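You operate a simulated robot arm through the tools that you are given. There is no shell and no other tool. Be economical: measure what you need, move in short steps, check, and stop when the job is done.

You run a simulated robot arm. Do the job below in one go: nothing can be reset, and whatever is moved stays where it is left.

## Task
Box the ordered jar in cell ONE, the clover jar in cell TWO; change to the white divider.
Fine: the order card names the jar; the grey divider goes from the carton to the free groove of the divider rack first; nothing dropped, broken or left on.
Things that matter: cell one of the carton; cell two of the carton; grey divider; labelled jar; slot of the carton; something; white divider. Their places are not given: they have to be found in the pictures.

Only the result counts: the job must be done as asked and must still hold three seconds after the hand-in. Knocking over, shifting, dropping, spilling or breaking anything else fails it.

## Robot
A 7-joint arm with a two-finger parallel gripper, fixed in place. Base frame: the origin is at the foot of the arm, x ahead of it, y to its left, z up; the work surface is at about z = 850. Readings come in mm, rad, newtons and seconds.
With the tool pointing down near the work surface it reaches from about 240 to 680 mm from the base axis. Its first joint turns from -1.152 to 1.152 rad. Payload 2.4 kg.
The TCP is the grasp point between the finger pads, 30 mm short of the fingertips. In the tool frame z runs along the fingers and y along their closing line. Largest opening 94 mm; finger width 28, thickness 10; the body of the gripper, 50 by 96 mm, starts 55 mm behind the TCP.
Orientation is told as [roll, pitch, yaw] about the base's x, y, z axes, in that order, counted from this pose: with the fingers straight down and closing along the base's y, the tool's x points along the base's -x, its y along +y and its z along -z.

## Interface
- The arm moves only by the tool nudge_tool. Its argument "rows" is a list of rows, each a list of 7 numbers: the shift along the tool's x, y, z in mm, then the turn, a rotation vector about the tool's x, y, z in degrees, then the gripper command, from -1 (shut) to 1 (fully open), values between in proportion. In form: [[dx, dy, dz, wx, wy, wz, hand], ...]. A call has 1 to 20 rows; each row shifts and turns the commanded pose from where the row before left it, along the tool's axes as they then stand. Rows are played at 5 a second. More than 50 mm and 0.15 rad between two rows, or a gripper value outside its range, and nothing of the call is played. A pose out of reach is approached as far as the arm can. The call stops where the force on the tool passes 90 N (or 10 N more than at its start, if that is more) or the arm is blocked; 0.2 s more then pass. The fingers move at their own pace (about 153 mm/s each) and stop on an object; they squeeze with about 33 N. The grip force told is the motor's: it shows also when the fingers shut on nothing. Time passes only in rows, and 0.2 s behind the last, so rows that do not move let the fingers close. The reply holds the time, the measured pose of the TCP, the force on the tool along the base axes, the opening and the grip force, in the units named above and with some noise, with the torque about the TCP (base axes, N m) and any sound that the robot's microphone picked up.
- Cameras (640 x 400 px; columns grow to the right, rows downward): "scene" is fixed at [35.9, 474.3, 1455]; the picture's right is [-0.78, -0.62, 0.00], its down [-0.35, 0.43, -0.83] and it looks along [0.52, -0.65, -0.55] (base axes); focal length 348 px, centre (320, 200). "wrist" rides on the gripper at [76, 14, -103] in the tool frame; the picture's right is [-0.18, 0.98, 0.00], its down [-0.75, -0.14, -0.64] and it looks along [-0.63, -0.12, 0.77] (tool axes); focal length 243 px, centre (320, 200).
- camera(camera): a new picture of that camera. It takes no simulated time.
- pixel_to_xyz(camera, pixels): there is no depth. For up to 12 entries [column, row, z] of the newest picture of that camera ("zoom" is the newest enlarged one), the place [x, y] in the base frame at which the ray of that pixel passes the height z, good to about 2 mm, but the place of the scene camera against the robot may be out by one fixed shift of up to 18 mm in any direction. It takes no simulated time.
- zoom(camera, box): a new picture of the part [left, top, right, bottom] of that camera's present view, enlarged. It takes no simulated time.
- close_job(): hands the job in; it is judged then, once.

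Keep the steps short. Do not move on a guess: measure, check each grasp and each placing, and mend mistakes. In all there are 80 turns and 34 pictures (those below and enlarged ones count). Leave the gripper open and the arm clear of the work at the hand-in unless told otherwise, and finish with a single line.

The tools are called after "Call:" by a JSON object that holds its "name" and its "arguments". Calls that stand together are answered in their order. nudge_tool: Moves the arm, as the interface text tells. Its arguments: {"type":"object","properties":{"rows":{"type":"array","items":{"type":"array","items":{"type":"number"}}}},"required":["rows"]} The other tools are called the same way: camera (camera) takes a picture; pixel_to_xyz (camera, pixels) gives the place at which the rays of pixels pass given heights; zoom (camera, box) takes an enlarged picture of a part of a camera's view; close_job () hands the job in.

At the start:

```text
t: 0.0
position: [390.5, 48.3, 1172.2]
tcp_rot: [0.001, 0.0, 0.001]
contact_force: [-1.0, -1.0, -0.6]
moment: [-0.01, 0.04, -0.04]
grip_width: 94.2
gripper_force: 0.0
```

scene: 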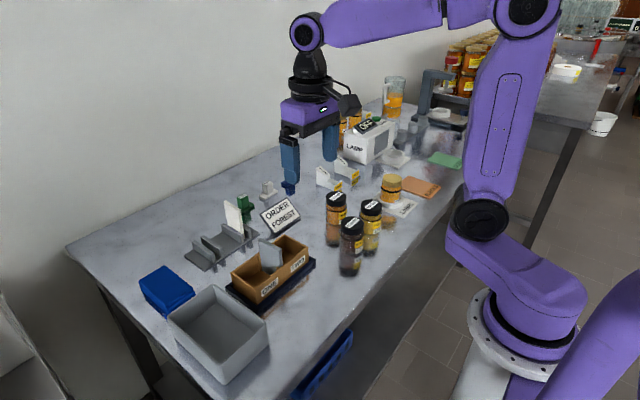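
wrist: 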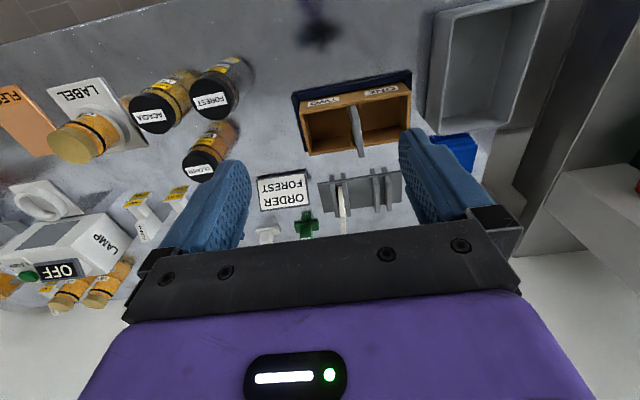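

The order card reads FOREST. I enlarge the carton and rack area, and the jars, in both cameras.

Call:
{"name": "zoom", "arguments": {"camera": "wrist", "box": [240, 60, 440, 250]}}

Call:
{"name": "zoom", "arguments": {"camera": "scene", "box": [170, 170, 410, 320]}}

Call:
{"name": "zoom", "arguments": {"camera": "wrist", "box": [0, 50, 260, 310]}}

```text
2.11 times, centred on (340, 155) of wrist
```

zoom: 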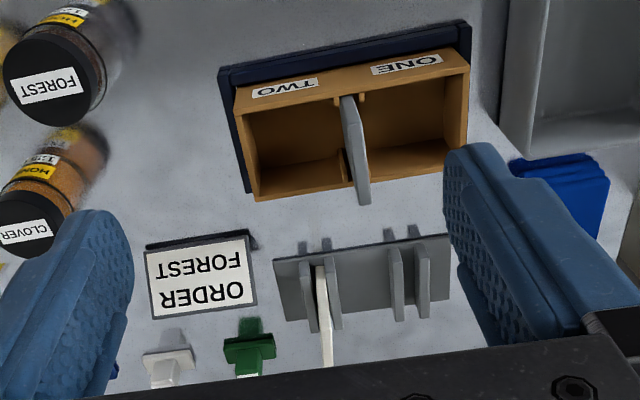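

```text
2.67 times, centred on (290, 245) of scene
```

zoom: 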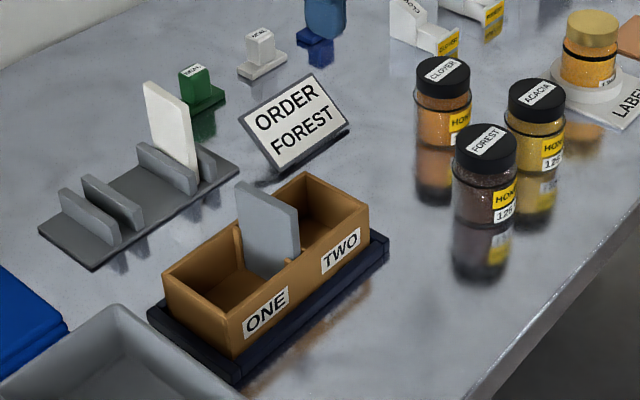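

```text
1.54 times, centred on (130, 180) of wrist
```

zoom: 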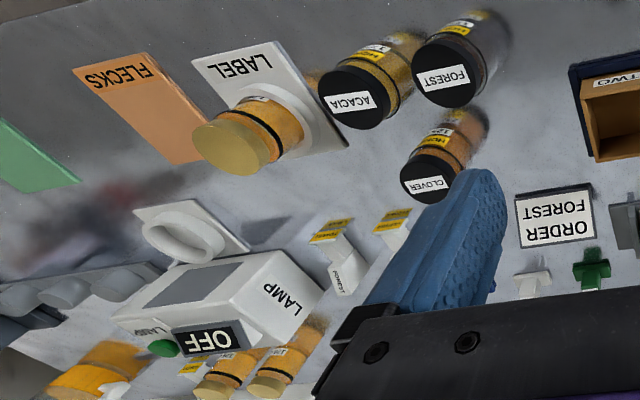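

I read rough places from the wrist picture: rack plate, carton and jar lids, at guessed heights.

Call:
{"name": "pixel_to_xyz", "arguments": {"camera": "wrist", "pixels": [[318, 183.5, 853], [325, 212, 853], [401, 171.5, 853], [402.7, 203, 853], [300, 107, 910], [411, 92, 910], [310, 155, 910], [211, 102, 940], [205, 163, 940], [155, 117, 940], [352, 107, 940], [362, 155, 940]]}}

Call:
{"name": "pixel_to_xyz", "arguments": {"camera": "scene", "pixels": [[186, 252, 853], [204, 270, 853], [246, 227, 853], [260, 235, 853], [231, 272, 910], [258, 303, 910], [310, 250, 910], [353, 223, 950], [336, 198, 950], [372, 206, 950], [258, 240, 940], [281, 263, 940]]}}

```text
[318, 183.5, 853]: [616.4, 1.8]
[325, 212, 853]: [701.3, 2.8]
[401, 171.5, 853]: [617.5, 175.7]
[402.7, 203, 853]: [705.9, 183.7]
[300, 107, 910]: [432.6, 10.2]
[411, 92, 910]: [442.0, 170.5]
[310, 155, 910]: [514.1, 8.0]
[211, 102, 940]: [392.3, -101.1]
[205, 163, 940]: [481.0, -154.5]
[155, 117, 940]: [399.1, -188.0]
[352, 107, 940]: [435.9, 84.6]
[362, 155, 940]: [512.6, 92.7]
```

```text
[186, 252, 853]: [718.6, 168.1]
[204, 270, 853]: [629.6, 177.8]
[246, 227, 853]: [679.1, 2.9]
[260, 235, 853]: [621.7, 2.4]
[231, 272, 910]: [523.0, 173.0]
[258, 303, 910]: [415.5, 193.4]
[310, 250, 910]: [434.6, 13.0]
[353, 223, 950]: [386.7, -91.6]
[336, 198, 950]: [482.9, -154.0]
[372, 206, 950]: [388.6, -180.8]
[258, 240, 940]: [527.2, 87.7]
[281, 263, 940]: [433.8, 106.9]
```

Carton is at about x 433–515, y 10–175. The grey divider stands in the x–z plane at y≈90, and the rack is at x≈660. I move the hand over the carton for a closer look.

Call:
{"name": "nudge_tool", "arguments": {"rows": [[0, 13, 28, 0, 0, 0, 1], [0, 13, 28, 0, 0, 0, 1], [0, 13, 28, 0, 0, 0, 1], [0, 13, 28, 0, 0, 0, 1], [0, 0, 0, 0, 0, 0, 1]]}}

Call:
{"name": "camera", "arguments": {"camera": "wrist"}}

```text
t: 1.2
position: [390.8, 100.5, 1058.5]
tcp_rot: [-0.002, -0.001, -0.001]
contact_force: [-0.3, -0.4, -0.7]
moment: [0.01, 0.01, -0.01]
grip_width: 93.9
gripper_force: 0.0
```

```text
28 pictures are left
```

wrist: 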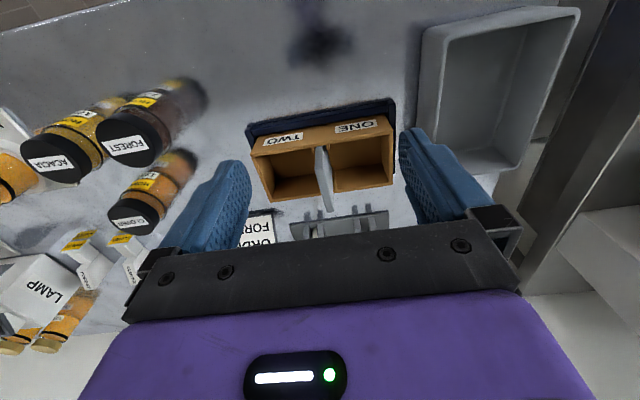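

Call:
{"name": "zoom", "arguments": {"camera": "wrist", "box": [235, 90, 415, 250]}}

```text
2.50 times, centred on (325, 170) of wrist
```

zoom: 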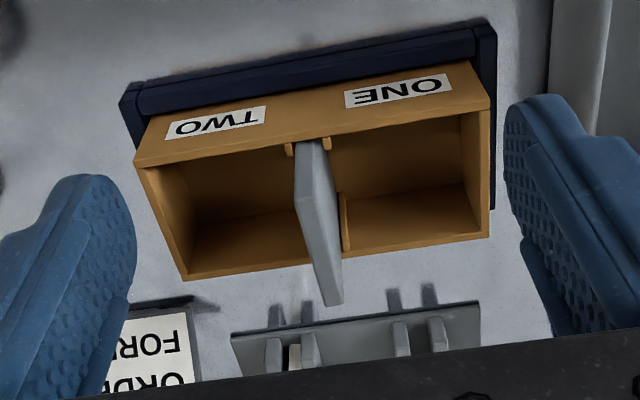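

I query carton rim corners and divider top edge from this enlarged view at several heights, to find the true heights by comparing with the first view.

Call:
{"name": "pixel_to_xyz", "arguments": {"camera": "zoom", "pixels": [[133, 165, 890], [133, 165, 910], [133, 165, 930], [490, 108, 910], [183, 280, 910], [490, 237, 910], [303, 205, 940], [303, 205, 960], [330, 303, 940], [330, 303, 960], [343, 303, 950], [318, 203, 950]]}}

```text
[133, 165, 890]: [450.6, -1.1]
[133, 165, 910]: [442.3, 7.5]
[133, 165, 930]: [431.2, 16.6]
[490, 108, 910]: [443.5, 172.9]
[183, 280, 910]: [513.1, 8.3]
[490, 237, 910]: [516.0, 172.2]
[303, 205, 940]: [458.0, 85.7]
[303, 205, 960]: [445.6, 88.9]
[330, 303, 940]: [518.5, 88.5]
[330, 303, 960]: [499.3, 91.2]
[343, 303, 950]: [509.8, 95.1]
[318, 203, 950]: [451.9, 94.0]
```

Rim height 910 is consistent in both views. Carton is square to the axes, centre (479, 90). The grey divider's top is at z≈948, y≈91, x≈452–511. I move above it and check between the fingers.

Call:
{"name": "nudge_tool", "arguments": {"rows": [[-30, -3, 15, 0, 0, 0, 1], [-30, -3, 15, 0, 0, 0, 1], [-29, -3.5, 15, 0, 0, 0, 1], [0, 0, 20, 0, 0, 0, 1], [0, 0, 0, 0, 0, 0, 1]]}}

Call:
{"name": "zoom", "arguments": {"camera": "wrist", "box": [160, 60, 480, 260]}}

```text
t: 2.4
position: [480.9, 89.4, 994.7]
tcp_rot: [0.001, 0.0, 0.001]
contact_force: [0.4, -0.3, -0.7]
moment: [0.0, -0.02, 0.0]
grip_width: 94.1
gripper_force: 0.1
```

```text
2.00 times, centred on (320, 160) of wrist
```

zoom: 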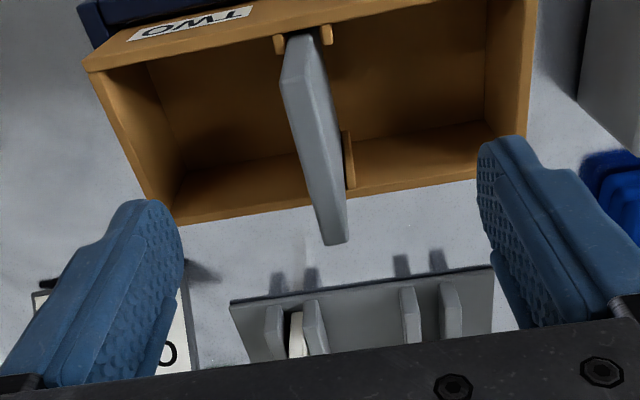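

Call:
{"name": "pixel_to_xyz", "arguments": {"camera": "zoom", "pixels": [[281, 80, 948], [308, 76, 948], [322, 243, 948], [347, 241, 948], [281, 80, 955], [322, 243, 955], [347, 241, 955], [281, 80, 940], [322, 243, 940], [110, 97, 910], [176, 222, 910], [529, 60, 910]]}}

```text
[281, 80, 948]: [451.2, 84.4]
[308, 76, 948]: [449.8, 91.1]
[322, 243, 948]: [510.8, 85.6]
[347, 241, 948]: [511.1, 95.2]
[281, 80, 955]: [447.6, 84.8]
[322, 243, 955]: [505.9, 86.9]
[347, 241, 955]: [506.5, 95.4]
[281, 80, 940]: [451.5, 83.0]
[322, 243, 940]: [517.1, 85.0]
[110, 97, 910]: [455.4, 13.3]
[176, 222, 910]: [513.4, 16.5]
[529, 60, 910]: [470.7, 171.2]
```

Divider is centred between the fingers (y≈90, x≈480). I go down 48 mm so the fingertips sit just above the rim.

Call:
{"name": "nudge_tool", "arguments": {"rows": [[0, 0, 25, 0, 0, 0, 1], [0, 0.5, 23, 0, 0, 0, 1], [0, 0, 0, 0, 0, 0, 1], [0, 0, 0, 0, 0, 0, 0], [0, 0, 0, 0, 0, 0, -0.5], [0, 0, 0, 0, 0, 0, -1], [0, 0, 0, 0, 0, 0, -1]]}}

```text
t: 4.0
position: [480.6, 91.7, 946.7]
tcp_rot: [0.0, 0.001, 0.0]
contact_force: [-0.3, -0.6, -0.1]
moment: [0.0, 0.03, -0.01]
grip_width: 13.1
gripper_force: 32.8
```

Gripped at 13 mm. I lift slowly.

Call:
{"name": "nudge_tool", "arguments": {"rows": [[0, 0, -5, 0, 0, 0, -1], [0, 0, -15, 0, 0, 0, -1], [0, 0, -30, 0, 0, 0, -1], [0, 0, -35, 0, 0, 0, -1], [0, 0, -35, 0, 0, 0, -1], [0, 0, 0, 0, 0, 0, -1]]}}

Call:
{"name": "camera", "arguments": {"camera": "scene"}}

Call:
{"name": "camera", "arguments": {"camera": "wrist"}}

```text
t: 5.4
position: [477.8, 92.2, 1068.0]
tcp_rot: [0.001, -0.001, 0.0]
contact_force: [-0.8, -0.2, -0.7]
moment: [0.0, 0.02, -0.02]
grip_width: 13.7
gripper_force: 33.1
```

```text
25 pictures are left
```

scene: 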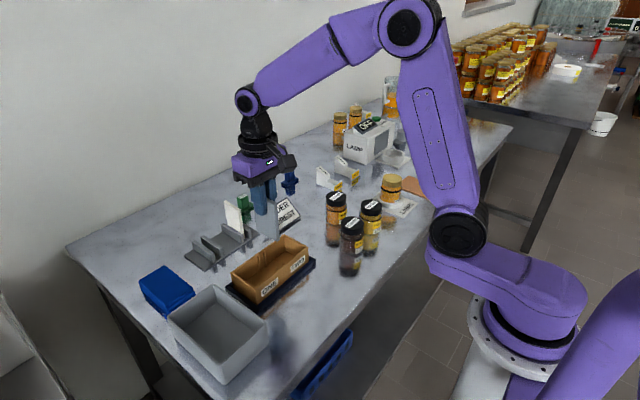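

```text
24 pictures are left
```

wrist: 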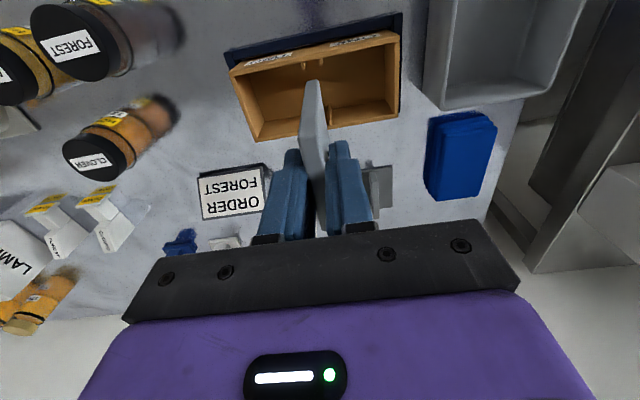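

The divider is held upright. I shift forward and to the right to view the rack from nearer.

Call:
{"name": "nudge_tool", "arguments": {"rows": [[-20, -15, 0, 0, 0, 0, -1], [-30, -20, 0, 0, 0, 0, -1], [-30, -25, 0, 0, 0, 0, -1], [0, 0, 0, 0, 0, 0, -1]]}}

Call:
{"name": "zoom", "arguments": {"camera": "wrist", "box": [290, 60, 450, 220]}}

```text
t: 6.4
position: [560.4, 33.8, 1067.9]
tcp_rot: [0.0, 0.001, 0.0]
contact_force: [0.7, 0.3, -0.7]
moment: [0.03, 0.0, 0.01]
grip_width: 13.4
gripper_force: 32.3
```

```text
2.50 times, centred on (370, 140) of wrist
```

zoom: 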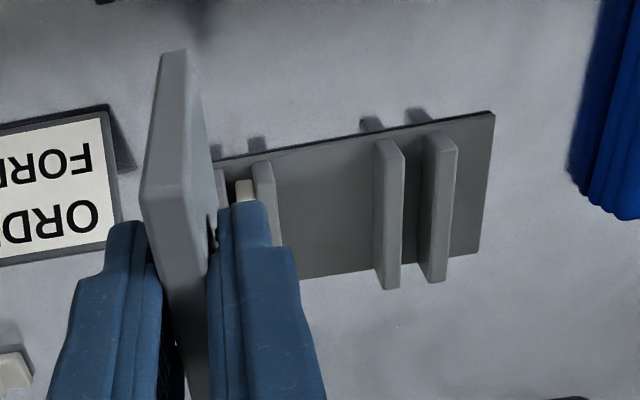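

I enlarge the free groove more.

Call:
{"name": "zoom", "arguments": {"camera": "wrist", "box": [370, 95, 450, 185]}}

```text
4.44 times, centred on (410, 140) of wrist
```

zoom: 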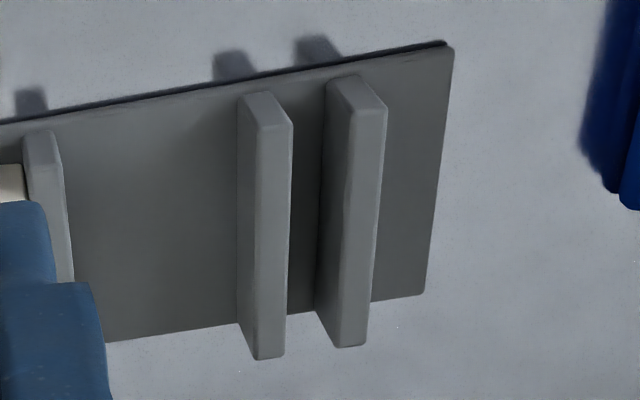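

Call:
{"name": "pixel_to_xyz", "arguments": {"camera": "zoom", "pixels": [[238, 97, 855], [237, 325, 855], [260, 127, 875], [260, 127, 885], [255, 358, 875], [255, 358, 885], [293, 123, 880], [285, 355, 880], [352, 113, 880], [338, 347, 880], [326, 80, 855], [316, 308, 855]]}}

Call:
{"name": "pixel_to_xyz", "arguments": {"camera": "zoom", "pixels": [[386, 108, 880], [365, 345, 880], [450, 46, 855], [424, 293, 855], [105, 341, 855]]}}

```text
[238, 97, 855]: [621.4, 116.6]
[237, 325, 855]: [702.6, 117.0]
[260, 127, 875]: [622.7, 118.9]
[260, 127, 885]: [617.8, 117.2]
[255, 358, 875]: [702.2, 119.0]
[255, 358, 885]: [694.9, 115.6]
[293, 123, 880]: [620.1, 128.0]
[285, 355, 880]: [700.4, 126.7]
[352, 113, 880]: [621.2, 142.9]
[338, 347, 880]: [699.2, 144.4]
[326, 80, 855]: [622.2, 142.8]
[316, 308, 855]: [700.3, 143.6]
```

```text
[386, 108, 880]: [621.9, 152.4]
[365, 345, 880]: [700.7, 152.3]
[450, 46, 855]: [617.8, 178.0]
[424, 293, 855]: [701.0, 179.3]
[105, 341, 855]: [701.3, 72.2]
```

Rib tops at z≈877; free groove runs y 127.5–143.5 (centre 135.5), x 621–701 (centre 661). I move above it at the same height.

Call:
{"name": "nudge_tool", "arguments": {"rows": [[0, 33, 0, 0, 0, 0, -1], [0, 35, 0, 0, 0, 0, -1], [-10, 33.7, 0, 0, 0, 0, -1], [-30, 0, 0, 0, 0, 0, -1], [-30, 0, 0, 0, 0, 0, -1], [-30.5, 0, 0, 0, 0, 0, -1], [0, 0, 0, 0, 0, 0, -1]]}}

```text
t: 8.0
position: [659.2, 132.8, 1066.4]
tcp_rot: [-0.001, 0.001, -0.001]
contact_force: [0.2, 0.4, -0.8]
moment: [0.02, -0.02, 0.02]
grip_width: 13.4
gripper_force: 33.6
```

I repeat readings without motion to average out noise.

Call:
{"name": "nudge_tool", "arguments": {"rows": [[0, 0, 0, 0, 0, 0, -1]]}}

Call:
{"name": "nudge_tool", "arguments": {"rows": [[0, 0, 0, 0, 0, 0, -1]]}}

Call:
{"name": "nudge_tool", "arguments": {"rows": [[0, 0, 0, 0, 0, 0, -1]]}}

```text
t: 8.4
position: [660.6, 133.5, 1066.4]
tcp_rot: [0.001, 0.001, 0.0]
contact_force: [-0.3, 0.2, -1.1]
moment: [0.0, 0.0, 0.03]
grip_width: 13.5
gripper_force: 33.4
```

```text
t: 8.8
position: [660.9, 132.7, 1066.8]
tcp_rot: [0.001, -0.001, 0.003]
contact_force: [0.6, 0.0, 0.5]
moment: [-0.03, 0.0, 0.0]
grip_width: 13.3
gripper_force: 33.3
```

```text
t: 9.2
position: [659.3, 133.2, 1066.9]
tcp_rot: [0.002, 0.0, 0.0]
contact_force: [0.2, -0.3, -0.1]
moment: [0.01, 0.0, 0.01]
grip_width: 13.4
gripper_force: 33.3
```

The commanded y is 133.0; I correct by +2.5 and go down 75 mm so the divider's bottom is still above the ribs, then look.

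Call:
{"name": "nudge_tool", "arguments": {"rows": [[-1, 2.5, 25, 0, 0, 0, -1], [0, 0, 25, 0, 0, 0, -1], [0, 0, 25, 0, 0, 0, -1], [0, 0, 0, 0, 0, 0, -1]]}}

Call:
{"name": "zoom", "arguments": {"camera": "wrist", "box": [260, 10, 380, 160]}}

Call:
{"name": "zoom", "arguments": {"camera": "scene", "box": [170, 160, 280, 290]}}

```text
t: 10.2
position: [659.9, 135.0, 991.8]
tcp_rot: [0.0, -0.001, -0.002]
contact_force: [0.0, 0.8, -0.2]
moment: [-0.02, 0.03, 0.05]
grip_width: 13.2
gripper_force: 32.6
```

```text
2.67 times, centred on (320, 85) of wrist
```

zoom: 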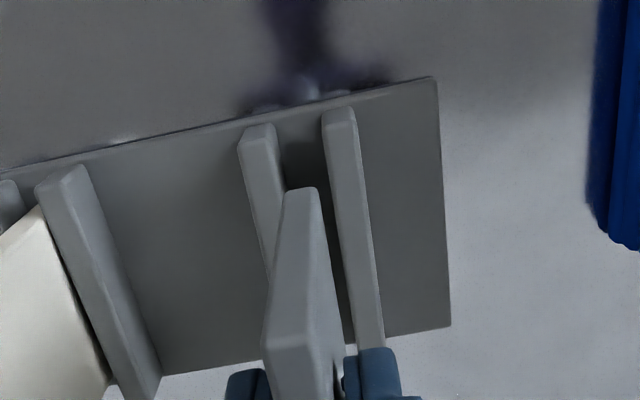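

```text
3.08 times, centred on (225, 225) of scene
```

zoom: 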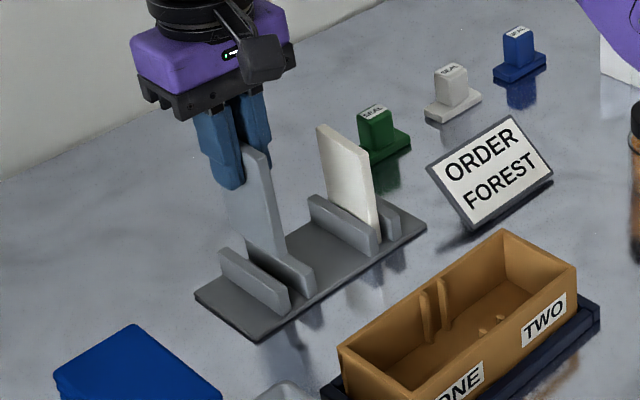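

I convert the rib edges (z 877) and the divider's lower near corners (z≈900–910) from the wrist view.

Call:
{"name": "pixel_to_xyz", "arguments": {"camera": "wrist", "pixels": [[304.3, 62.5, 877], [307.6, 81, 877], [323.5, 57, 877], [333.9, 139, 877], [322, 52, 877], [306.9, 80.5, 895], [318.9, 80.5, 895], [306.9, 80.5, 905], [318.9, 80.5, 905], [306.9, 80.5, 915], [318.9, 80.5, 915]]}}

```text
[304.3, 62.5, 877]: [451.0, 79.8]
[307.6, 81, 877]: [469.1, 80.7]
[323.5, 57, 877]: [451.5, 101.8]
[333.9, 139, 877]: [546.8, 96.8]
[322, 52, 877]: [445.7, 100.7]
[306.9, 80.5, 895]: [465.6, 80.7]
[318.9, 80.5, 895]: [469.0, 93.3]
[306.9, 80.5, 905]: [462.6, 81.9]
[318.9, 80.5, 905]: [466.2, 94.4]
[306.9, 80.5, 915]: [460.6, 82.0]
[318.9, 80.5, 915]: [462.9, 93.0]
```

The tool used the pose of the last full wrist picture; I redo the query with z raised by 75 and shift the answer by the known moves (+181.5, +44.2).

Call:
{"name": "pixel_to_xyz", "arguments": {"camera": "wrist", "pixels": [[304.3, 62.5, 952], [307.6, 81, 952], [323.5, 57, 952], [333.9, 139, 952], [322, 52, 952], [306.9, 80.5, 970], [318.9, 80.5, 970], [306.9, 80.5, 980], [318.9, 80.5, 980], [306.9, 80.5, 990], [318.9, 80.5, 990], [290, 69.7, 952]]}}

```text
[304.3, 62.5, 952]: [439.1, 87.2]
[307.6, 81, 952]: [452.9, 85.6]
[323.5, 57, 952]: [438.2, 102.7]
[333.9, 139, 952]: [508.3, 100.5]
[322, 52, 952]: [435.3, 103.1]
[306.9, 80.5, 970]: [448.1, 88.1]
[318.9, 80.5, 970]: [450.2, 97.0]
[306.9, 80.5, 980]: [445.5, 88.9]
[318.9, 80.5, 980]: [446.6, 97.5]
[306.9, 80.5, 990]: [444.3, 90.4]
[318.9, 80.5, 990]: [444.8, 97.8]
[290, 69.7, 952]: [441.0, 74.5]
```

Relative to the groove (edges y≈130.6 and 146.3), the divider (≈9 mm thick, centre 136.8) is about 1.5 mm low in y. Its bottom is at z≈895. I shift +1.3 and descend 34 mm in small rows.

Call:
{"name": "nudge_tool", "arguments": {"rows": [[0, 1.3, 0, 0, 0, 0, -1], [0, 0, 8, 0, 0, 0, -1], [0, 0, 8, 0, 0, 0, -1], [0, 0, 6, 0, 0, 0, -1], [0, 0, 6, 0, 0, 0, -1], [0, 0, 6, 0, 0, 0, -1], [0, 0, 0, 0, 0, 0, -1]]}}

```text
t: 11.8
position: [661.2, 136.4, 956.5]
tcp_rot: [0.002, -0.001, 0.0]
contact_force: [-0.6, 0.5, 0.7]
moment: [-0.01, 0.01, -0.01]
grip_width: 13.1
gripper_force: 32.6
```

No contact yet. I go on in 1.5 mm rows.

Call:
{"name": "nudge_tool", "arguments": {"rows": [[0, 0, 1.5, 0, 0, 0, -1], [0, 0, 1.5, 0, 0, 0, -1], [0, 0, 1.5, 0, 0, 0, -1], [0, 0, 0, 0, 0, 0, -1]]}}

```text
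t: 12.8
position: [661.5, 135.8, 953.3]
tcp_rot: [0.0, -0.001, 0.001]
contact_force: [-0.6, -0.1, -0.5]
moment: [-0.03, 0.01, -0.04]
grip_width: 13.5
gripper_force: 33.6
```

Call:
{"name": "nudge_tool", "arguments": {"rows": [[0, 0, 1.5, 0, 0, 0, -1], [0, 0, 1.5, 0, 0, 0, -1], [0, 0, 1.5, 0, 0, 0, -1], [0, 0, 0, 0, 0, 0, -1]]}}

```text
t: 13.8
position: [662.7, 136.2, 949.5]
tcp_rot: [0.0, 0.001, 0.0]
contact_force: [-0.6, -0.3, 0.0]
moment: [0.02, -0.03, 0.0]
grip_width: 13.2
gripper_force: 33.3
```

Call:
{"name": "nudge_tool", "arguments": {"rows": [[0, 0, 1.5, 0, 0, 0, -1], [0, 0, 1.5, 0, 0, 0, -1], [0, 0, 1.5, 0, 0, 0, -1], [0, 0, 0, 0, 0, 0, -1]]}}

Call:
{"name": "zoom", "arguments": {"camera": "scene", "box": [170, 160, 280, 290]}}

```text
t: 14.8
position: [662.0, 136.8, 947.3]
tcp_rot: [0.001, -0.004, -0.001]
contact_force: [-4.7, -0.5, 21.6]
moment: [-0.02, 0.55, -0.01]
grip_width: 13.5
gripper_force: 32.7
```

```text
3.08 times, centred on (225, 225) of scene
```

zoom: 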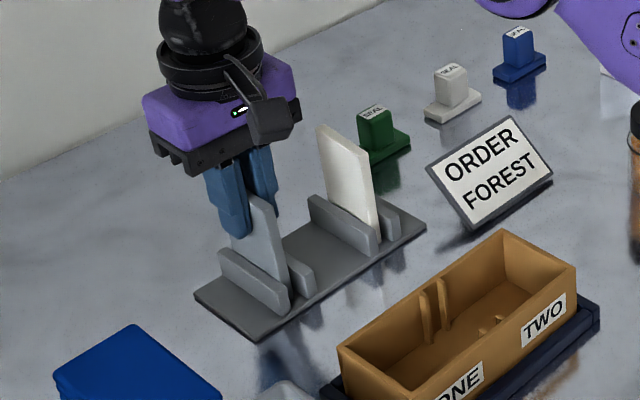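

Contact (21 N): the divider is seated and between both ribs. I relieve 1 mm, open, and lift straight up.

Call:
{"name": "nudge_tool", "arguments": {"rows": [[0, 0, -1, 0, 0, 0, -1], [0, 0, 0, 0, 0, 0, -0.5], [0, 0, 0, 0, 0, 0, 0], [0, 0, 0, 0, 0, 0, 0], [0, 0, -25, 0, 0, 0, 0], [0, 0, -35, 0, 0, 0, 0], [0, 0, -35, 0, 0, 0, 0], [0, 0, 0, 0, 0, 0, 0]]}}

Call:
{"name": "zoom", "arguments": {"camera": "scene", "box": [170, 160, 280, 290]}}

```text
t: 16.6
position: [661.8, 136.8, 1040.2]
tcp_rot: [0.0, 0.001, 0.0]
contact_force: [0.1, -1.2, -0.4]
moment: [0.01, -0.03, -0.03]
grip_width: 47.0
gripper_force: 0.0
```

```text
3.08 times, centred on (225, 225) of scene
```

zoom: 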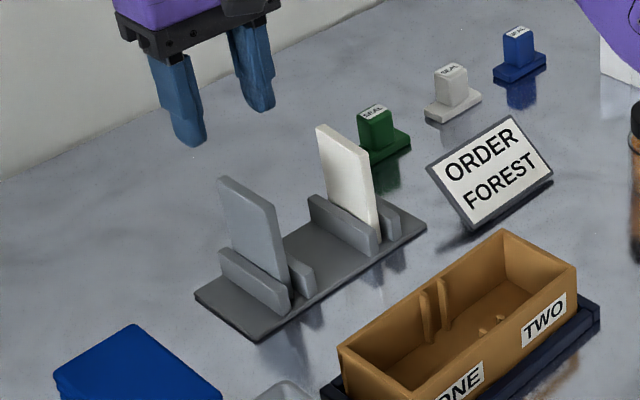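

The grey divider stands in the free groove. Next I move over the white divider and look at it from the wrist.

Call:
{"name": "nudge_tool", "arguments": {"rows": [[13, -29, -5, 0, 0, 0, 0.5], [13, -29, -5, 0, 0, 0, 1], [14, -29, -10, 0, 0, 0, 1], [0, 0, 0, 0, 0, 0, 1]]}}

Call:
{"name": "camera", "arguments": {"camera": "wrist"}}

Call:
{"name": "zoom", "arguments": {"camera": "wrist", "box": [230, 50, 390, 250]}}

```text
t: 17.6
position: [619.8, 50.8, 1061.1]
tcp_rot: [0.0, 0.001, 0.0]
contact_force: [0.5, 0.0, -0.2]
moment: [-0.03, -0.01, -0.01]
grip_width: 93.9
gripper_force: 0.1
```

```text
17 pictures are left
```

wrist: 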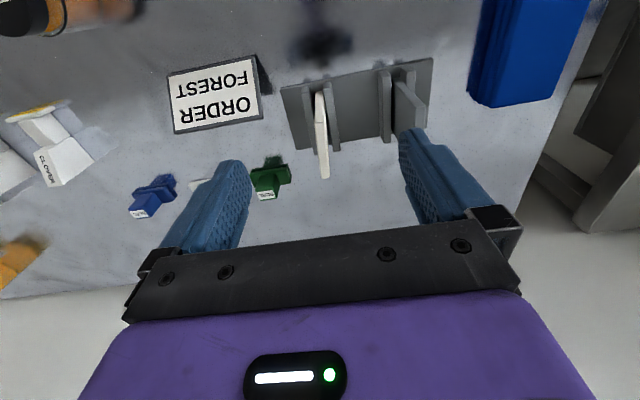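

```text
2.00 times, centred on (310, 150) of wrist
```

zoom: 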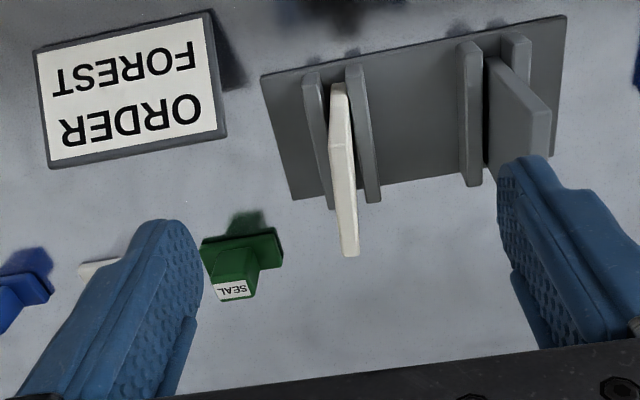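

Call:
{"name": "pixel_to_xyz", "arguments": {"camera": "zoom", "pixels": [[330, 148, 947], [352, 146, 947], [342, 256, 947], [359, 254, 947], [330, 148, 955], [359, 254, 955], [330, 148, 940], [359, 254, 940]]}}

Call:
{"name": "nudge_tool", "arguments": {"rows": [[0, 0, 0, 0, 0, 0, 1]]}}

```text
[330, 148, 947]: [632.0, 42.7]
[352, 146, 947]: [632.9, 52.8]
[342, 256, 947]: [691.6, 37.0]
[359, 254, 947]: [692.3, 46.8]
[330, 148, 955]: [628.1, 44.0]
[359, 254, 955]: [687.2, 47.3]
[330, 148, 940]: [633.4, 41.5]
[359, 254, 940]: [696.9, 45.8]
```

```text
t: 18.0
position: [619.1, 49.2, 1061.0]
tcp_rot: [0.0, 0.001, 0.0]
contact_force: [0.0, -0.2, 0.9]
moment: [0.03, 0.02, 0.0]
grip_width: 93.8
gripper_force: 0.1
```

The white divider is turned by about −5.5° about z (near end y≈47.8, far end ≈42). I check its lean using the bottom near corners at zoom (331,88), (347,85).

Call:
{"name": "pixel_to_xyz", "arguments": {"camera": "zoom", "pixels": [[331, 88, 856], [347, 85, 856], [331, 88, 877], [347, 85, 877], [368, 90, 877], [318, 100, 877], [378, 200, 877], [333, 205, 877]]}}

Call:
{"name": "zoom", "arguments": {"camera": "wrist", "box": [280, 75, 350, 185]}}

```text
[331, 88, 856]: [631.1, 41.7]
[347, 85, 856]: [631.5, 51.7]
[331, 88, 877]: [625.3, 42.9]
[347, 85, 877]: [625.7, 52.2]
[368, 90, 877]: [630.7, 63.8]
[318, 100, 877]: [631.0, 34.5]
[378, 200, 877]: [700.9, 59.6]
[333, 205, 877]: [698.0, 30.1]
```

```text
3.64 times, centred on (315, 130) of wrist
```

zoom: 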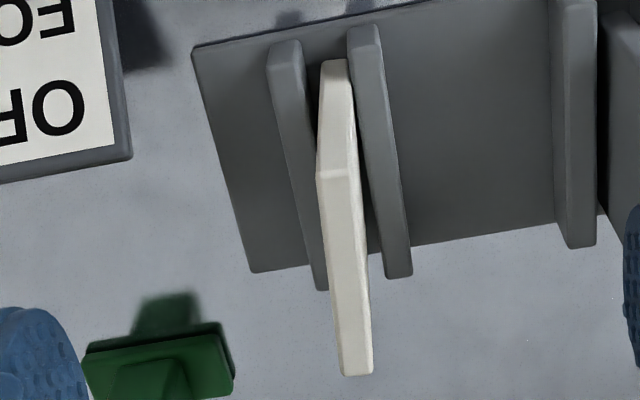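

Call:
{"name": "pixel_to_xyz", "arguments": {"camera": "zoom", "pixels": [[380, 45, 877], [411, 272, 877], [270, 65, 877], [316, 288, 877], [317, 177, 948], [357, 172, 948], [341, 374, 948], [372, 372, 948], [322, 64, 856], [346, 60, 856], [553, 60, 877], [568, 244, 877]]}}

```text
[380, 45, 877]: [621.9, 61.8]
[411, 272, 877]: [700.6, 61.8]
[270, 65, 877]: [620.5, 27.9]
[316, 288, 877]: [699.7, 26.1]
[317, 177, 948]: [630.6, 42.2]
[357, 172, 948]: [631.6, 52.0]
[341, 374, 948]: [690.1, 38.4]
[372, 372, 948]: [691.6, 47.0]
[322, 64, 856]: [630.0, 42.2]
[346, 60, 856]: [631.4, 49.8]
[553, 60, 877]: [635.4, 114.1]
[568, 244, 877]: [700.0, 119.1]
```

White divider centre is (661, 45), top z≈948, yaw ≈ −4.2°. I set opening to about 56 mm, turn 4°, and move above it.

Call:
{"name": "nudge_tool", "arguments": {"rows": [[-20, -2.5, 0, 0, 0, 0, 0.2], [-21, -2.4, 0, 0, 0, 0, 0.2], [0, 0, 0, 0, 0, 4.2, 0.2], [0, 0, 30, 0, 0, 0, 0.2], [0, 0, 24, 0, 0, 0, 0.2], [0, 0, 0, 0, 0, 0, 0.2]]}}

Call:
{"name": "camera", "arguments": {"camera": "wrist"}}

```text
t: 19.4
position: [660.7, 46.3, 1005.8]
tcp_rot: [0.001, 0.001, -0.074]
contact_force: [0.0, 1.1, 0.1]
moment: [0.04, 0.01, 0.01]
grip_width: 56.4
gripper_force: 0.1
```

```text
14 pictures are left
```

wrist: 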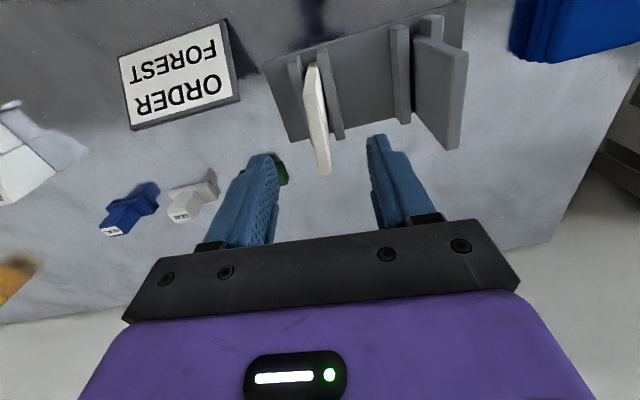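

The white edge lies between the fingers and parallel to them. I go down 59 mm and close.

Call:
{"name": "nudge_tool", "arguments": {"rows": [[0, -0.5, 25, 0, 0, 0, 0.2], [0, 0, 20, 0, 0, 0, 0.2], [0, 0, 14, 0, 0, 0, 0.2], [0, 0, 0, 0, 0, 0, 0.2], [0, 0, 0, 0, 0, 0, -0.4], [0, 0, 0, 0, 0, 0, -0.7], [0, 0, 0, 0, 0, 0, -1], [0, 0, 0, 0, 0, 0, -1]]}}

```text
t: 21.2
position: [661.4, 43.8, 946.5]
tcp_rot: [0.0, 0.002, -0.072]
contact_force: [-0.7, 1.1, -0.9]
moment: [0.0, 0.04, 0.02]
grip_width: 13.2
gripper_force: 32.8
```

Gripped at 13 mm. I lift 110 mm, turn back to square, and go toward the carton slot.

Call:
{"name": "nudge_tool", "arguments": {"rows": [[0, 0, -5, 0, 0, 0, -1], [0, 0, -25, 0, 0, 0, -1], [0, 0, -40, 0, 0, 0, -1], [0, 0, -40, 0, 0, 0, -1], [0, 0, 0, 0, 0, -4.2, -1], [30, 0, 0, 0, 0, 0, -1], [40, 10, 0, 0, 0, 0, -1], [40, 15, 0, 0, 0, 0, -1], [40, 15, 0, 0, 0, 0, -1], [31, 6.5, 0, 0, 0, 0, -1], [0, 0, 0, 0, 0, 0, -1]]}}

Call:
{"name": "nudge_tool", "arguments": {"rows": [[0, 0, 0, 0, 0, 0, -1]]}}

```text
t: 23.6
position: [481.2, 90.4, 1057.4]
tcp_rot: [0.0, 0.001, 0.0]
contact_force: [-0.3, 0.0, -0.1]
moment: [0.02, 0.0, -0.02]
grip_width: 13.2
gripper_force: 33.5
```

```text
t: 24.0
position: [481.7, 91.4, 1057.6]
tcp_rot: [0.001, 0.001, 0.002]
contact_force: [0.6, -0.2, -1.1]
moment: [-0.03, 0.0, 0.01]
grip_width: 13.0
gripper_force: 33.0
```

I lower 44 mm so the bottom is just above the rim (≈z 921), then check the alignment with the slot guides.

Call:
{"name": "nudge_tool", "arguments": {"rows": [[0, 0, 22, 0, 0, 0, -1], [0, 0, 22, 0, 0, 0, -1], [0, 0, 0, 0, 0, 0, -1]]}}

Call:
{"name": "zoom", "arguments": {"camera": "wrist", "box": [230, 0, 410, 160]}}

Call:
{"name": "zoom", "arguments": {"camera": "scene", "box": [210, 180, 330, 320]}}

```text
t: 24.8
position: [480.8, 92.9, 1014.4]
tcp_rot: [0.0, 0.0, -0.001]
contact_force: [0.0, -0.1, -0.1]
moment: [0.0, 0.01, -0.04]
grip_width: 13.3
gripper_force: 33.0
```

```text
2.50 times, centred on (320, 80) of wrist
```

zoom: 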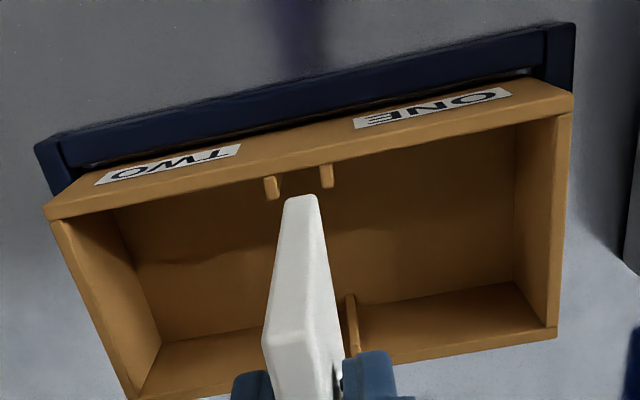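

```text
2.86 times, centred on (270, 250) of scene
```

zoom: 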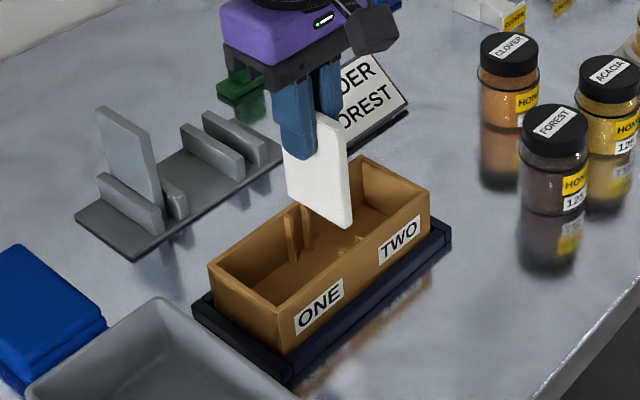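

Divider's lower edge (col 285–317) sits between the guides (col 278–320), about 0.5–1 mm to the right. I shift −0.6 and descend in small steps.

Call:
{"name": "nudge_tool", "arguments": {"rows": [[0, -0.6, 4, 0, 0, 0, -1], [0, 0, 4, 0, 0, 0, -1], [0, 0, 4, 0, 0, 0, -1], [0, 0, 4, 0, 0, 0, -1], [0, 0, 4, 0, 0, 0, -1], [0, 0, 0, 0, 0, 0, -1]]}}

```text
t: 26.2
position: [480.4, 92.2, 995.0]
tcp_rot: [0.0, -0.001, 0.001]
contact_force: [0.6, 0.3, -1.3]
moment: [-0.03, 0.01, 0.0]
grip_width: 13.5
gripper_force: 33.2
```

No contact. I continue 20 mm more in 4 mm rows.

Call:
{"name": "nudge_tool", "arguments": {"rows": [[0, 0, 4, 0, 0, 0, -1], [0, 0, 4, 0, 0, 0, -1], [0, 0, 4, 0, 0, 0, -1], [0, 0, 4, 0, 0, 0, -1], [0, 0, 4, 0, 0, 0, -1], [0, 0, 0, 0, 0, 0, -1]]}}

```text
t: 27.6
position: [480.9, 91.5, 973.9]
tcp_rot: [0.0, 0.0, 0.0]
contact_force: [0.0, 0.2, -0.6]
moment: [0.0, 0.02, 0.0]
grip_width: 13.2
gripper_force: 32.9
```

Call:
{"name": "nudge_tool", "arguments": {"rows": [[0, 0, 4, 0, 0, 0, -1], [0, 0, 4, 0, 0, 0, -1], [0, 0, 4, 0, 0, 0, -1], [0, 0, 4, 0, 0, 0, -1], [0, 0, 4, 0, 0, 0, -1], [0, 0, 0, 0, 0, 0, -1]]}}

```text
t: 29.0
position: [480.9, 92.0, 953.6]
tcp_rot: [0.0, -0.001, 0.0]
contact_force: [0.8, 0.5, -0.9]
moment: [-0.02, 0.02, 0.0]
grip_width: 13.4
gripper_force: 33.1
```

Still free. Last millimetres in 1.5 mm rows until contact.

Call:
{"name": "nudge_tool", "arguments": {"rows": [[0, 0, 1.5, 0, 0, 0, -1], [0, 0, 1.5, 0, 0, 0, -1], [0, 0, 1.5, 0, 0, 0, -1], [0, 0, 1, 0, 0, 0, -1], [0, 0, 0, 0, 0, 0, -1]]}}

```text
t: 30.2
position: [481.7, 90.9, 947.8]
tcp_rot: [-0.001, -0.001, -0.001]
contact_force: [-0.3, -0.6, -1.1]
moment: [-0.05, 0.0, 0.0]
grip_width: 13.4
gripper_force: 33.0
```

Call:
{"name": "nudge_tool", "arguments": {"rows": [[0, 0, 1, 0, 0, 0, -1], [0, 0, 1, 0, 0, 0, -1], [0, 0, 0, 0, 0, 0, -1]]}}

```text
t: 31.0
position: [481.1, 90.2, 946.9]
tcp_rot: [-0.001, 0.001, 0.0]
contact_force: [-1.2, -0.3, 8.4]
moment: [0.04, 0.13, 0.01]
grip_width: 13.4
gripper_force: 33.3
```

Contact 8 N at the same depth as the grey one had: seated. I open and lift.

Call:
{"name": "nudge_tool", "arguments": {"rows": [[0, 0, 0, 0, 0, 0, -0.5], [0, 0, 0, 0, 0, 0, 0], [0, 0, 0, 0, 0, 0, 0], [0, 0, -25, 0, 0, 0, 0], [0, 0, -40, 0, 0, 0, 0], [0, 0, -45, 0, 0, 0, 0.5], [20, -40, 0, 0, 0, 0, 1], [20, -40, 0, 0, 0, 0, 1], [20, -40, 0, 0, 0, 0, 1], [0, 0, 0, 0, 0, 0, 1]]}}

Call:
{"name": "camera", "arguments": {"camera": "wrist"}}

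Call:
{"name": "zoom", "arguments": {"camera": "scene", "box": [220, 180, 400, 310]}}

```text
t: 33.2
position: [418.9, -31.7, 1053.6]
tcp_rot: [-0.001, 0.0, 0.0]
contact_force: [0.4, -0.4, 0.2]
moment: [0.01, 0.03, 0.0]
grip_width: 94.0
gripper_force: 0.0
```

```text
11 pictures are left
```

wrist: 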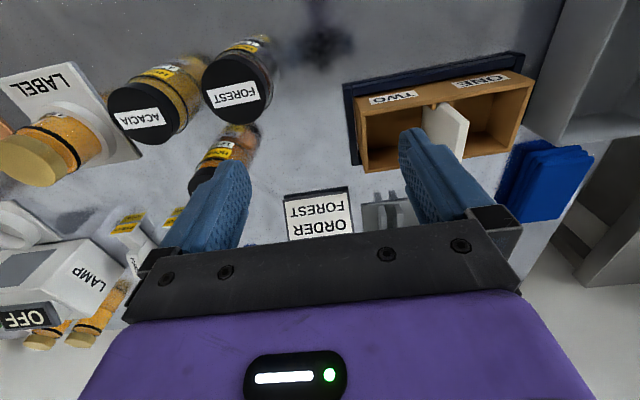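

```text
3.08 times, centred on (310, 245) of scene
```

zoom: 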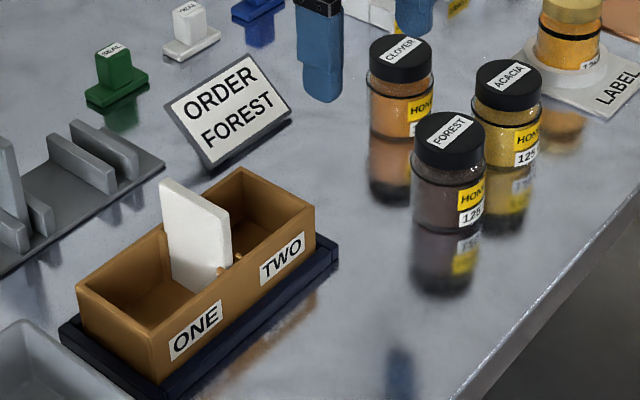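

White divider is in its slot. Now the jars: I measure the FOREST lid at (237,92) for several heights, and from the scene picture.

Call:
{"name": "zoom", "arguments": {"camera": "wrist", "box": [90, 20, 290, 200]}}

Call:
{"name": "nudge_tool", "arguments": {"rows": [[0, 0, 0, 0, 0, 0, 1]]}}

```text
2.22 times, centred on (190, 110) of wrist
```

zoom: 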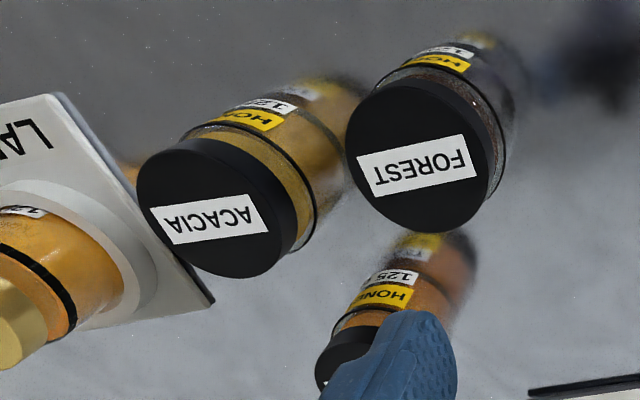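

```text
t: 33.6
position: [418.7, -32.2, 1052.7]
tcp_rot: [-0.001, -0.002, 0.0]
contact_force: [0.0, -0.1, -0.6]
moment: [0.03, 0.0, -0.03]
grip_width: 93.9
gripper_force: 0.1
```

Call:
{"name": "pixel_to_xyz", "arguments": {"camera": "zoom", "pixels": [[417, 164, 920], [417, 164, 930], [417, 164, 940], [417, 164, 950], [347, 158, 940], [487, 165, 940], [395, 90, 940], [440, 231, 940], [210, 219, 940], [480, 190, 850], [137, 200, 940]]}}

Call:
{"name": "pixel_to_xyz", "arguments": {"camera": "scene", "pixels": [[352, 223, 920], [352, 223, 940], [335.7, 197, 940], [371, 206, 940], [349, 275, 850], [333, 244, 850]]}}

```text
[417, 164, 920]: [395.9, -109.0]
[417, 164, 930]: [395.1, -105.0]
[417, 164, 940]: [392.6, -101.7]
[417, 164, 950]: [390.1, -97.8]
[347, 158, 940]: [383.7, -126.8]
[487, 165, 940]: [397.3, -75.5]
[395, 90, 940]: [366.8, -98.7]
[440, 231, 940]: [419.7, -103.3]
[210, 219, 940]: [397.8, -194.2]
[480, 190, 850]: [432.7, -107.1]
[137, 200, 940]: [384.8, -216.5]
```

```text
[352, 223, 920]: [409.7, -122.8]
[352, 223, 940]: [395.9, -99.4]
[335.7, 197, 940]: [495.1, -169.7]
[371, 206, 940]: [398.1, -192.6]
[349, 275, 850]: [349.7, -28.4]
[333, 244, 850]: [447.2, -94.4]
```

FOREST lid centre ≈ (392.5, −101.5), lid top z≈940, diameter ≈53. The cell is 71 mm in y, 64 in x, so I will grip with fingers closing along x and above the rim. I go above the jar and turn the hand 90°.

Call:
{"name": "nudge_tool", "arguments": {"rows": [[9, -23, 0, 0, 0, 0, 1], [9, -23, 0, 0, 0, 0, 1], [8.5, -23.5, 0, 0, 0, 0, 1], [0, 0, 0, 0, 0, -8, 1], [0, 0, 0, 0, 0, -8, 1], [0, 0, 0, 0, 0, -8, 1], [0, 0, 0, 0, 0, -8, 1], [0, 0, 0, 0, 0, -8, 1], [0, 0, 0, 0, 0, -8, 1], [0, 0, 0, 0, 0, -8, 1], [0, 0, 0, 0, 0, -8, 1], [0, 0, 0, 0, 0, -8, 1], [0, 0, 0, 0, 0, -8, 1], [0, 0, 0, 0, 0, -8, 1], [0, 0, 0, 0, 0, -2, 1], [0, 0, 0, 0, 0, 0, 1]]}}

Call:
{"name": "nudge_tool", "arguments": {"rows": [[0, 0, 0, 0, 0, 0, 1]]}}

Call:
{"name": "camera", "arguments": {"camera": "wrist"}}

```text
t: 37.0
position: [395.2, -97.8, 1056.9]
tcp_rot: [0.001, 0.0, 1.572]
contact_force: [-0.7, 0.8, 0.3]
moment: [0.02, -0.03, 0.02]
grip_width: 94.0
gripper_force: 0.1
```

```text
t: 37.4
position: [394.7, -97.9, 1056.5]
tcp_rot: [0.0, -0.001, 1.57]
contact_force: [0.1, -0.2, 0.3]
moment: [0.0, 0.02, -0.03]
grip_width: 93.7
gripper_force: 0.0
```

```text
8 pictures are left
```

wrist: 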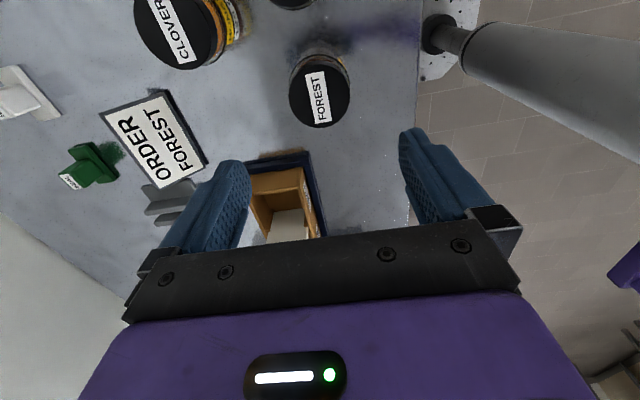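

Call:
{"name": "pixel_to_xyz", "arguments": {"camera": "wrist", "pixels": [[319, 97, 930], [319, 97, 940], [319, 97, 950], [289, 92, 940], [350, 97, 940], [320, 128, 940], [177, 29, 940], [134, 22, 940], [184, 70, 940], [271, 174, 910], [297, 168, 910]]}}

```text
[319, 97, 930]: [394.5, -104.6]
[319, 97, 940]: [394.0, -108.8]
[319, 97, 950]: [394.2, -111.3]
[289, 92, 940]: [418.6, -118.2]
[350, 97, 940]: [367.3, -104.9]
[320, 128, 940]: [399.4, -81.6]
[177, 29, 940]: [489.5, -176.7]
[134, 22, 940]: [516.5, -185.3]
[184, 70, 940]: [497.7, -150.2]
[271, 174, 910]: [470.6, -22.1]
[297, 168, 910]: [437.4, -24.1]
```

From both views the lines agree at z≈930: FOREST lid centre (394.8, −104.8), lid top 930. I shift 7 mm in −y, descend to TCP z≈939 (tips at 909, 21 mm over the lid), and close.

Call:
{"name": "nudge_tool", "arguments": {"rows": [[7, 0, 0, 0, 0, 0, 1], [0, 0, 40, 0, 0, 0, 1], [0, 0, 40, 0, 0, 0, 1], [0, 0, 25, 0, 0, 0, 1], [0, 0, 12.5, 0, 0, 0, 1], [0, 0, 0, 0, 0, 0, 1]]}}

Call:
{"name": "zoom", "arguments": {"camera": "wrist", "box": [200, 60, 460, 260]}}

```text
t: 38.8
position: [393.6, -104.2, 939.7]
tcp_rot: [-0.001, 0.0, 1.571]
contact_force: [-0.3, 0.4, -0.6]
moment: [-0.03, 0.02, 0.01]
grip_width: 93.9
gripper_force: 0.1
```

```text
2.00 times, centred on (330, 160) of wrist
```

zoom: 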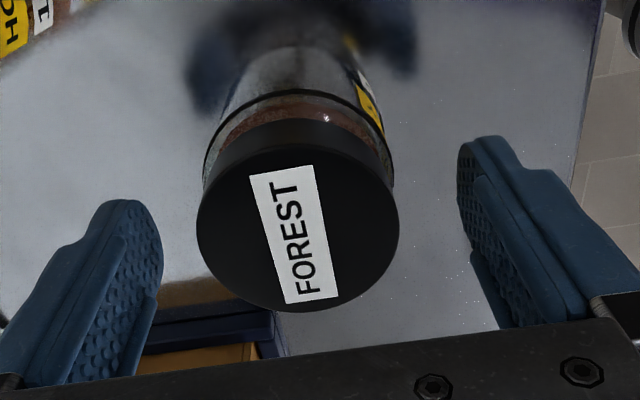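

The lid is centred at (319,176), exactly what a lid 9 mm below the TCP should give. I close.

Call:
{"name": "nudge_tool", "arguments": {"rows": [[0, 0, 0, 0, 0, 0, 0.5], [0, 0, 0, 0, 0, 0, 0.2], [0, 0, 0, 0, 0, 0, 0], [0, 0, 0, 0, 0, 0, -1], [0, 0, 0, 0, 0, 0, -1], [0, 0, 0, 0, 0, 0, -1]]}}

Call:
{"name": "nudge_tool", "arguments": {"rows": [[0, 0, -5, 0, 0, 0, -1], [0, 0, -15, 0, 0, 0, -1], [0, 0, -30, 0, 0, 0, -1], [0, 0, -40, 0, 0, 0, -1], [0, 0, -40, 0, 0, 0, -1], [0, 0, 0, 0, 0, 0, -1]]}}

```text
t: 40.2
position: [393.9, -103.7, 939.1]
tcp_rot: [0.0, 0.001, 1.57]
contact_force: [0.2, 0.0, 0.9]
moment: [-0.03, -0.03, 0.0]
grip_width: 52.6
gripper_force: 32.6
```

```text
t: 41.6
position: [393.6, -107.4, 1069.5]
tcp_rot: [0.0, 0.002, 1.57]
contact_force: [0.2, -0.6, -2.5]
moment: [-0.03, 0.01, -0.03]
grip_width: 52.6
gripper_force: 33.0
```

Jar held (52.6 mm, ~2 N weight). I carry it at this height to above cell ONE, target (479.5, 131.5).

Call:
{"name": "nudge_tool", "arguments": {"rows": [[-30, -10, 0, 0, 0, 0, -1], [-35, -12, 0, 0, 0, 0, -1], [-35, -13, 0, 0, 0, 0, -1], [-35, -13, 0, 0, 0, 0, -1], [-35, -13, 0, 0, 0, 0, -1], [-35, -13, 0, 0, 0, 0, -1], [-33, -12, 0, 0, 0, 0, -1], [0, 0, 0, 0, 0, 0, -1], [0, 0, 0, 0, 0, 0, -1]]}}

Call:
{"name": "nudge_tool", "arguments": {"rows": [[0, 0, 0, 0, 0, 0, -1]]}}

Call:
{"name": "nudge_tool", "arguments": {"rows": [[0, 0, 0, 0, 0, 0, -1]]}}

```text
t: 43.6
position: [481.8, 132.3, 1068.9]
tcp_rot: [-0.002, 0.001, 1.572]
contact_force: [0.8, 0.1, -2.3]
moment: [-0.02, 0.0, -0.01]
grip_width: 53.0
gripper_force: 33.4
```

```text
t: 44.0
position: [480.6, 131.1, 1070.2]
tcp_rot: [0.001, 0.001, 1.569]
contact_force: [0.0, -0.5, -1.7]
moment: [-0.01, -0.03, -0.03]
grip_width: 52.7
gripper_force: 32.5
```

```text
t: 44.4
position: [481.1, 131.1, 1069.7]
tcp_rot: [-0.001, 0.0, 1.569]
contact_force: [0.1, 0.1, -2.4]
moment: [-0.01, 0.02, -0.02]
grip_width: 52.6
gripper_force: 32.9
```

At (481, 131.5). I shift x by −1 and lower 52 mm (jar bottom ≈ z 928, above the rim at 910), then look.

Call:
{"name": "nudge_tool", "arguments": {"rows": [[0, 1, 20, 0, 0, 0, -1], [0, 0, 20, 0, 0, 0, -1], [0, 0, 12, 0, 0, 0, -1], [0, 0, 0, 0, 0, 0, -1]]}}

Call:
{"name": "zoom", "arguments": {"camera": "wrist", "box": [200, 0, 440, 200]}}

Call:
{"name": "zoom", "arguments": {"camera": "scene", "box": [210, 200, 330, 320]}}

```text
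t: 45.4
position: [479.4, 131.2, 1017.0]
tcp_rot: [0.0, 0.001, 1.572]
contact_force: [0.0, 0.1, -2.5]
moment: [0.01, 0.01, 0.01]
grip_width: 52.6
gripper_force: 33.0
```

```text
2.00 times, centred on (320, 100) of wrist
```

zoom: 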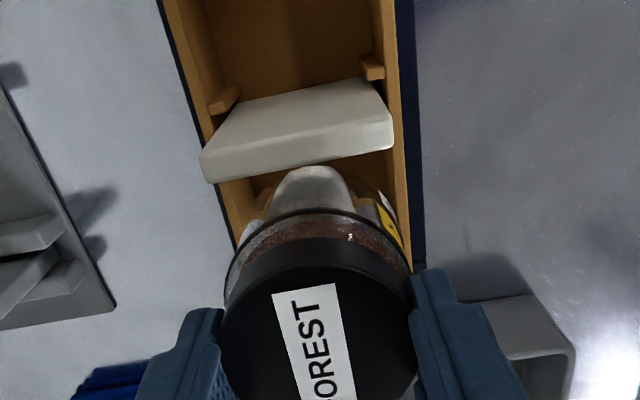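

```text
3.33 times, centred on (270, 260) of scene
```

zoom: 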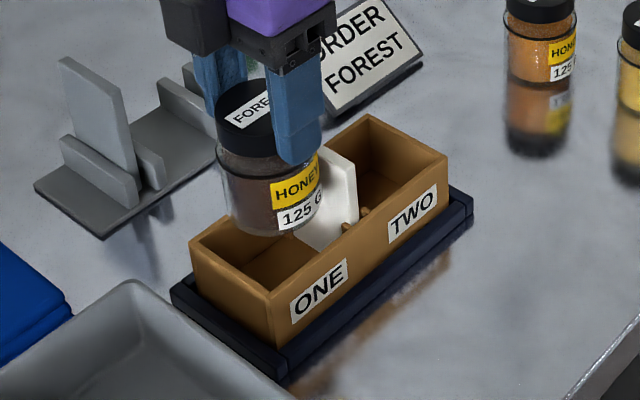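

Jar hangs over cell ONE, clear of divider and walls. I descend in short steps watching the force.

Call:
{"name": "nudge_tool", "arguments": {"rows": [[0, 0, 5, 0, 0, 0, -1], [0, 0, 5, 0, 0, 0, -1], [0, 0, 5, 0, 0, 0, -1], [0, 0, 4, 0, 0, 0, -1], [0, 0, 4, 0, 0, 0, -1], [0, 0, 0, 0, 0, 0, -1]]}}

```text
t: 46.8
position: [480.2, 131.7, 993.6]
tcp_rot: [0.002, 0.0, 1.571]
contact_force: [-0.7, 0.3, -2.0]
moment: [0.01, 0.0, 0.02]
grip_width: 52.7
gripper_force: 33.1
```

Call:
{"name": "nudge_tool", "arguments": {"rows": [[0, 0, 4, 0, 0, 0, -1], [0, 0, 4, 0, 0, 0, -1], [0, 0, 4, 0, 0, 0, -1], [0, 0, 4, 0, 0, 0, -1], [0, 0, 4, 0, 0, 0, -1], [0, 0, 4, 0, 0, 0, -1], [0, 0, 0, 0, 0, 0, -1]]}}

```text
t: 48.4
position: [479.6, 131.8, 969.4]
tcp_rot: [0.0, 0.0, 1.571]
contact_force: [-0.4, 0.2, -2.3]
moment: [0.0, -0.01, -0.02]
grip_width: 52.7
gripper_force: 32.9
```

Free so far. 18 mm more.

Call:
{"name": "nudge_tool", "arguments": {"rows": [[0, 0, 4, 0, 0, 0, -1], [0, 0, 4, 0, 0, 0, -1], [0, 0, 4, 0, 0, 0, -1], [0, 0, 3, 0, 0, 0, -1], [0, 0, 2, 0, 0, 0, -1], [0, 0, 0, 0, 0, 0, -1]]}}

```text
t: 49.8
position: [479.1, 131.3, 952.4]
tcp_rot: [0.001, -0.001, 1.571]
contact_force: [-0.1, -1.4, -1.9]
moment: [-0.01, -0.04, -0.03]
grip_width: 52.7
gripper_force: 33.3
```

Call:
{"name": "nudge_tool", "arguments": {"rows": [[0, 0, 1.5, 0, 0, 0, -1], [0, 0, 1.5, 0, 0, 0, -1], [0, 0, 1, 0, 0, 0, -1], [0, 0, 0, 0, 0, 0, -1]]}}

```text
t: 50.8
position: [479.1, 131.4, 948.2]
tcp_rot: [0.001, 0.0, 1.57]
contact_force: [-0.2, 0.1, -2.6]
moment: [0.01, 0.03, 0.02]
grip_width: 53.0
gripper_force: 33.0
```

Call:
{"name": "nudge_tool", "arguments": {"rows": [[0, 0, 1.5, 0, 0, 0, -1], [0, 0, 1, 0, 0, 0, -1], [0, 0, 0, 0, 0, 0, -1]]}}

```text
t: 51.6
position: [480.9, 131.9, 945.6]
tcp_rot: [0.001, 0.0, 1.571]
contact_force: [-0.4, -1.0, -1.5]
moment: [0.03, 0.03, 0.02]
grip_width: 52.9
gripper_force: 32.4
```

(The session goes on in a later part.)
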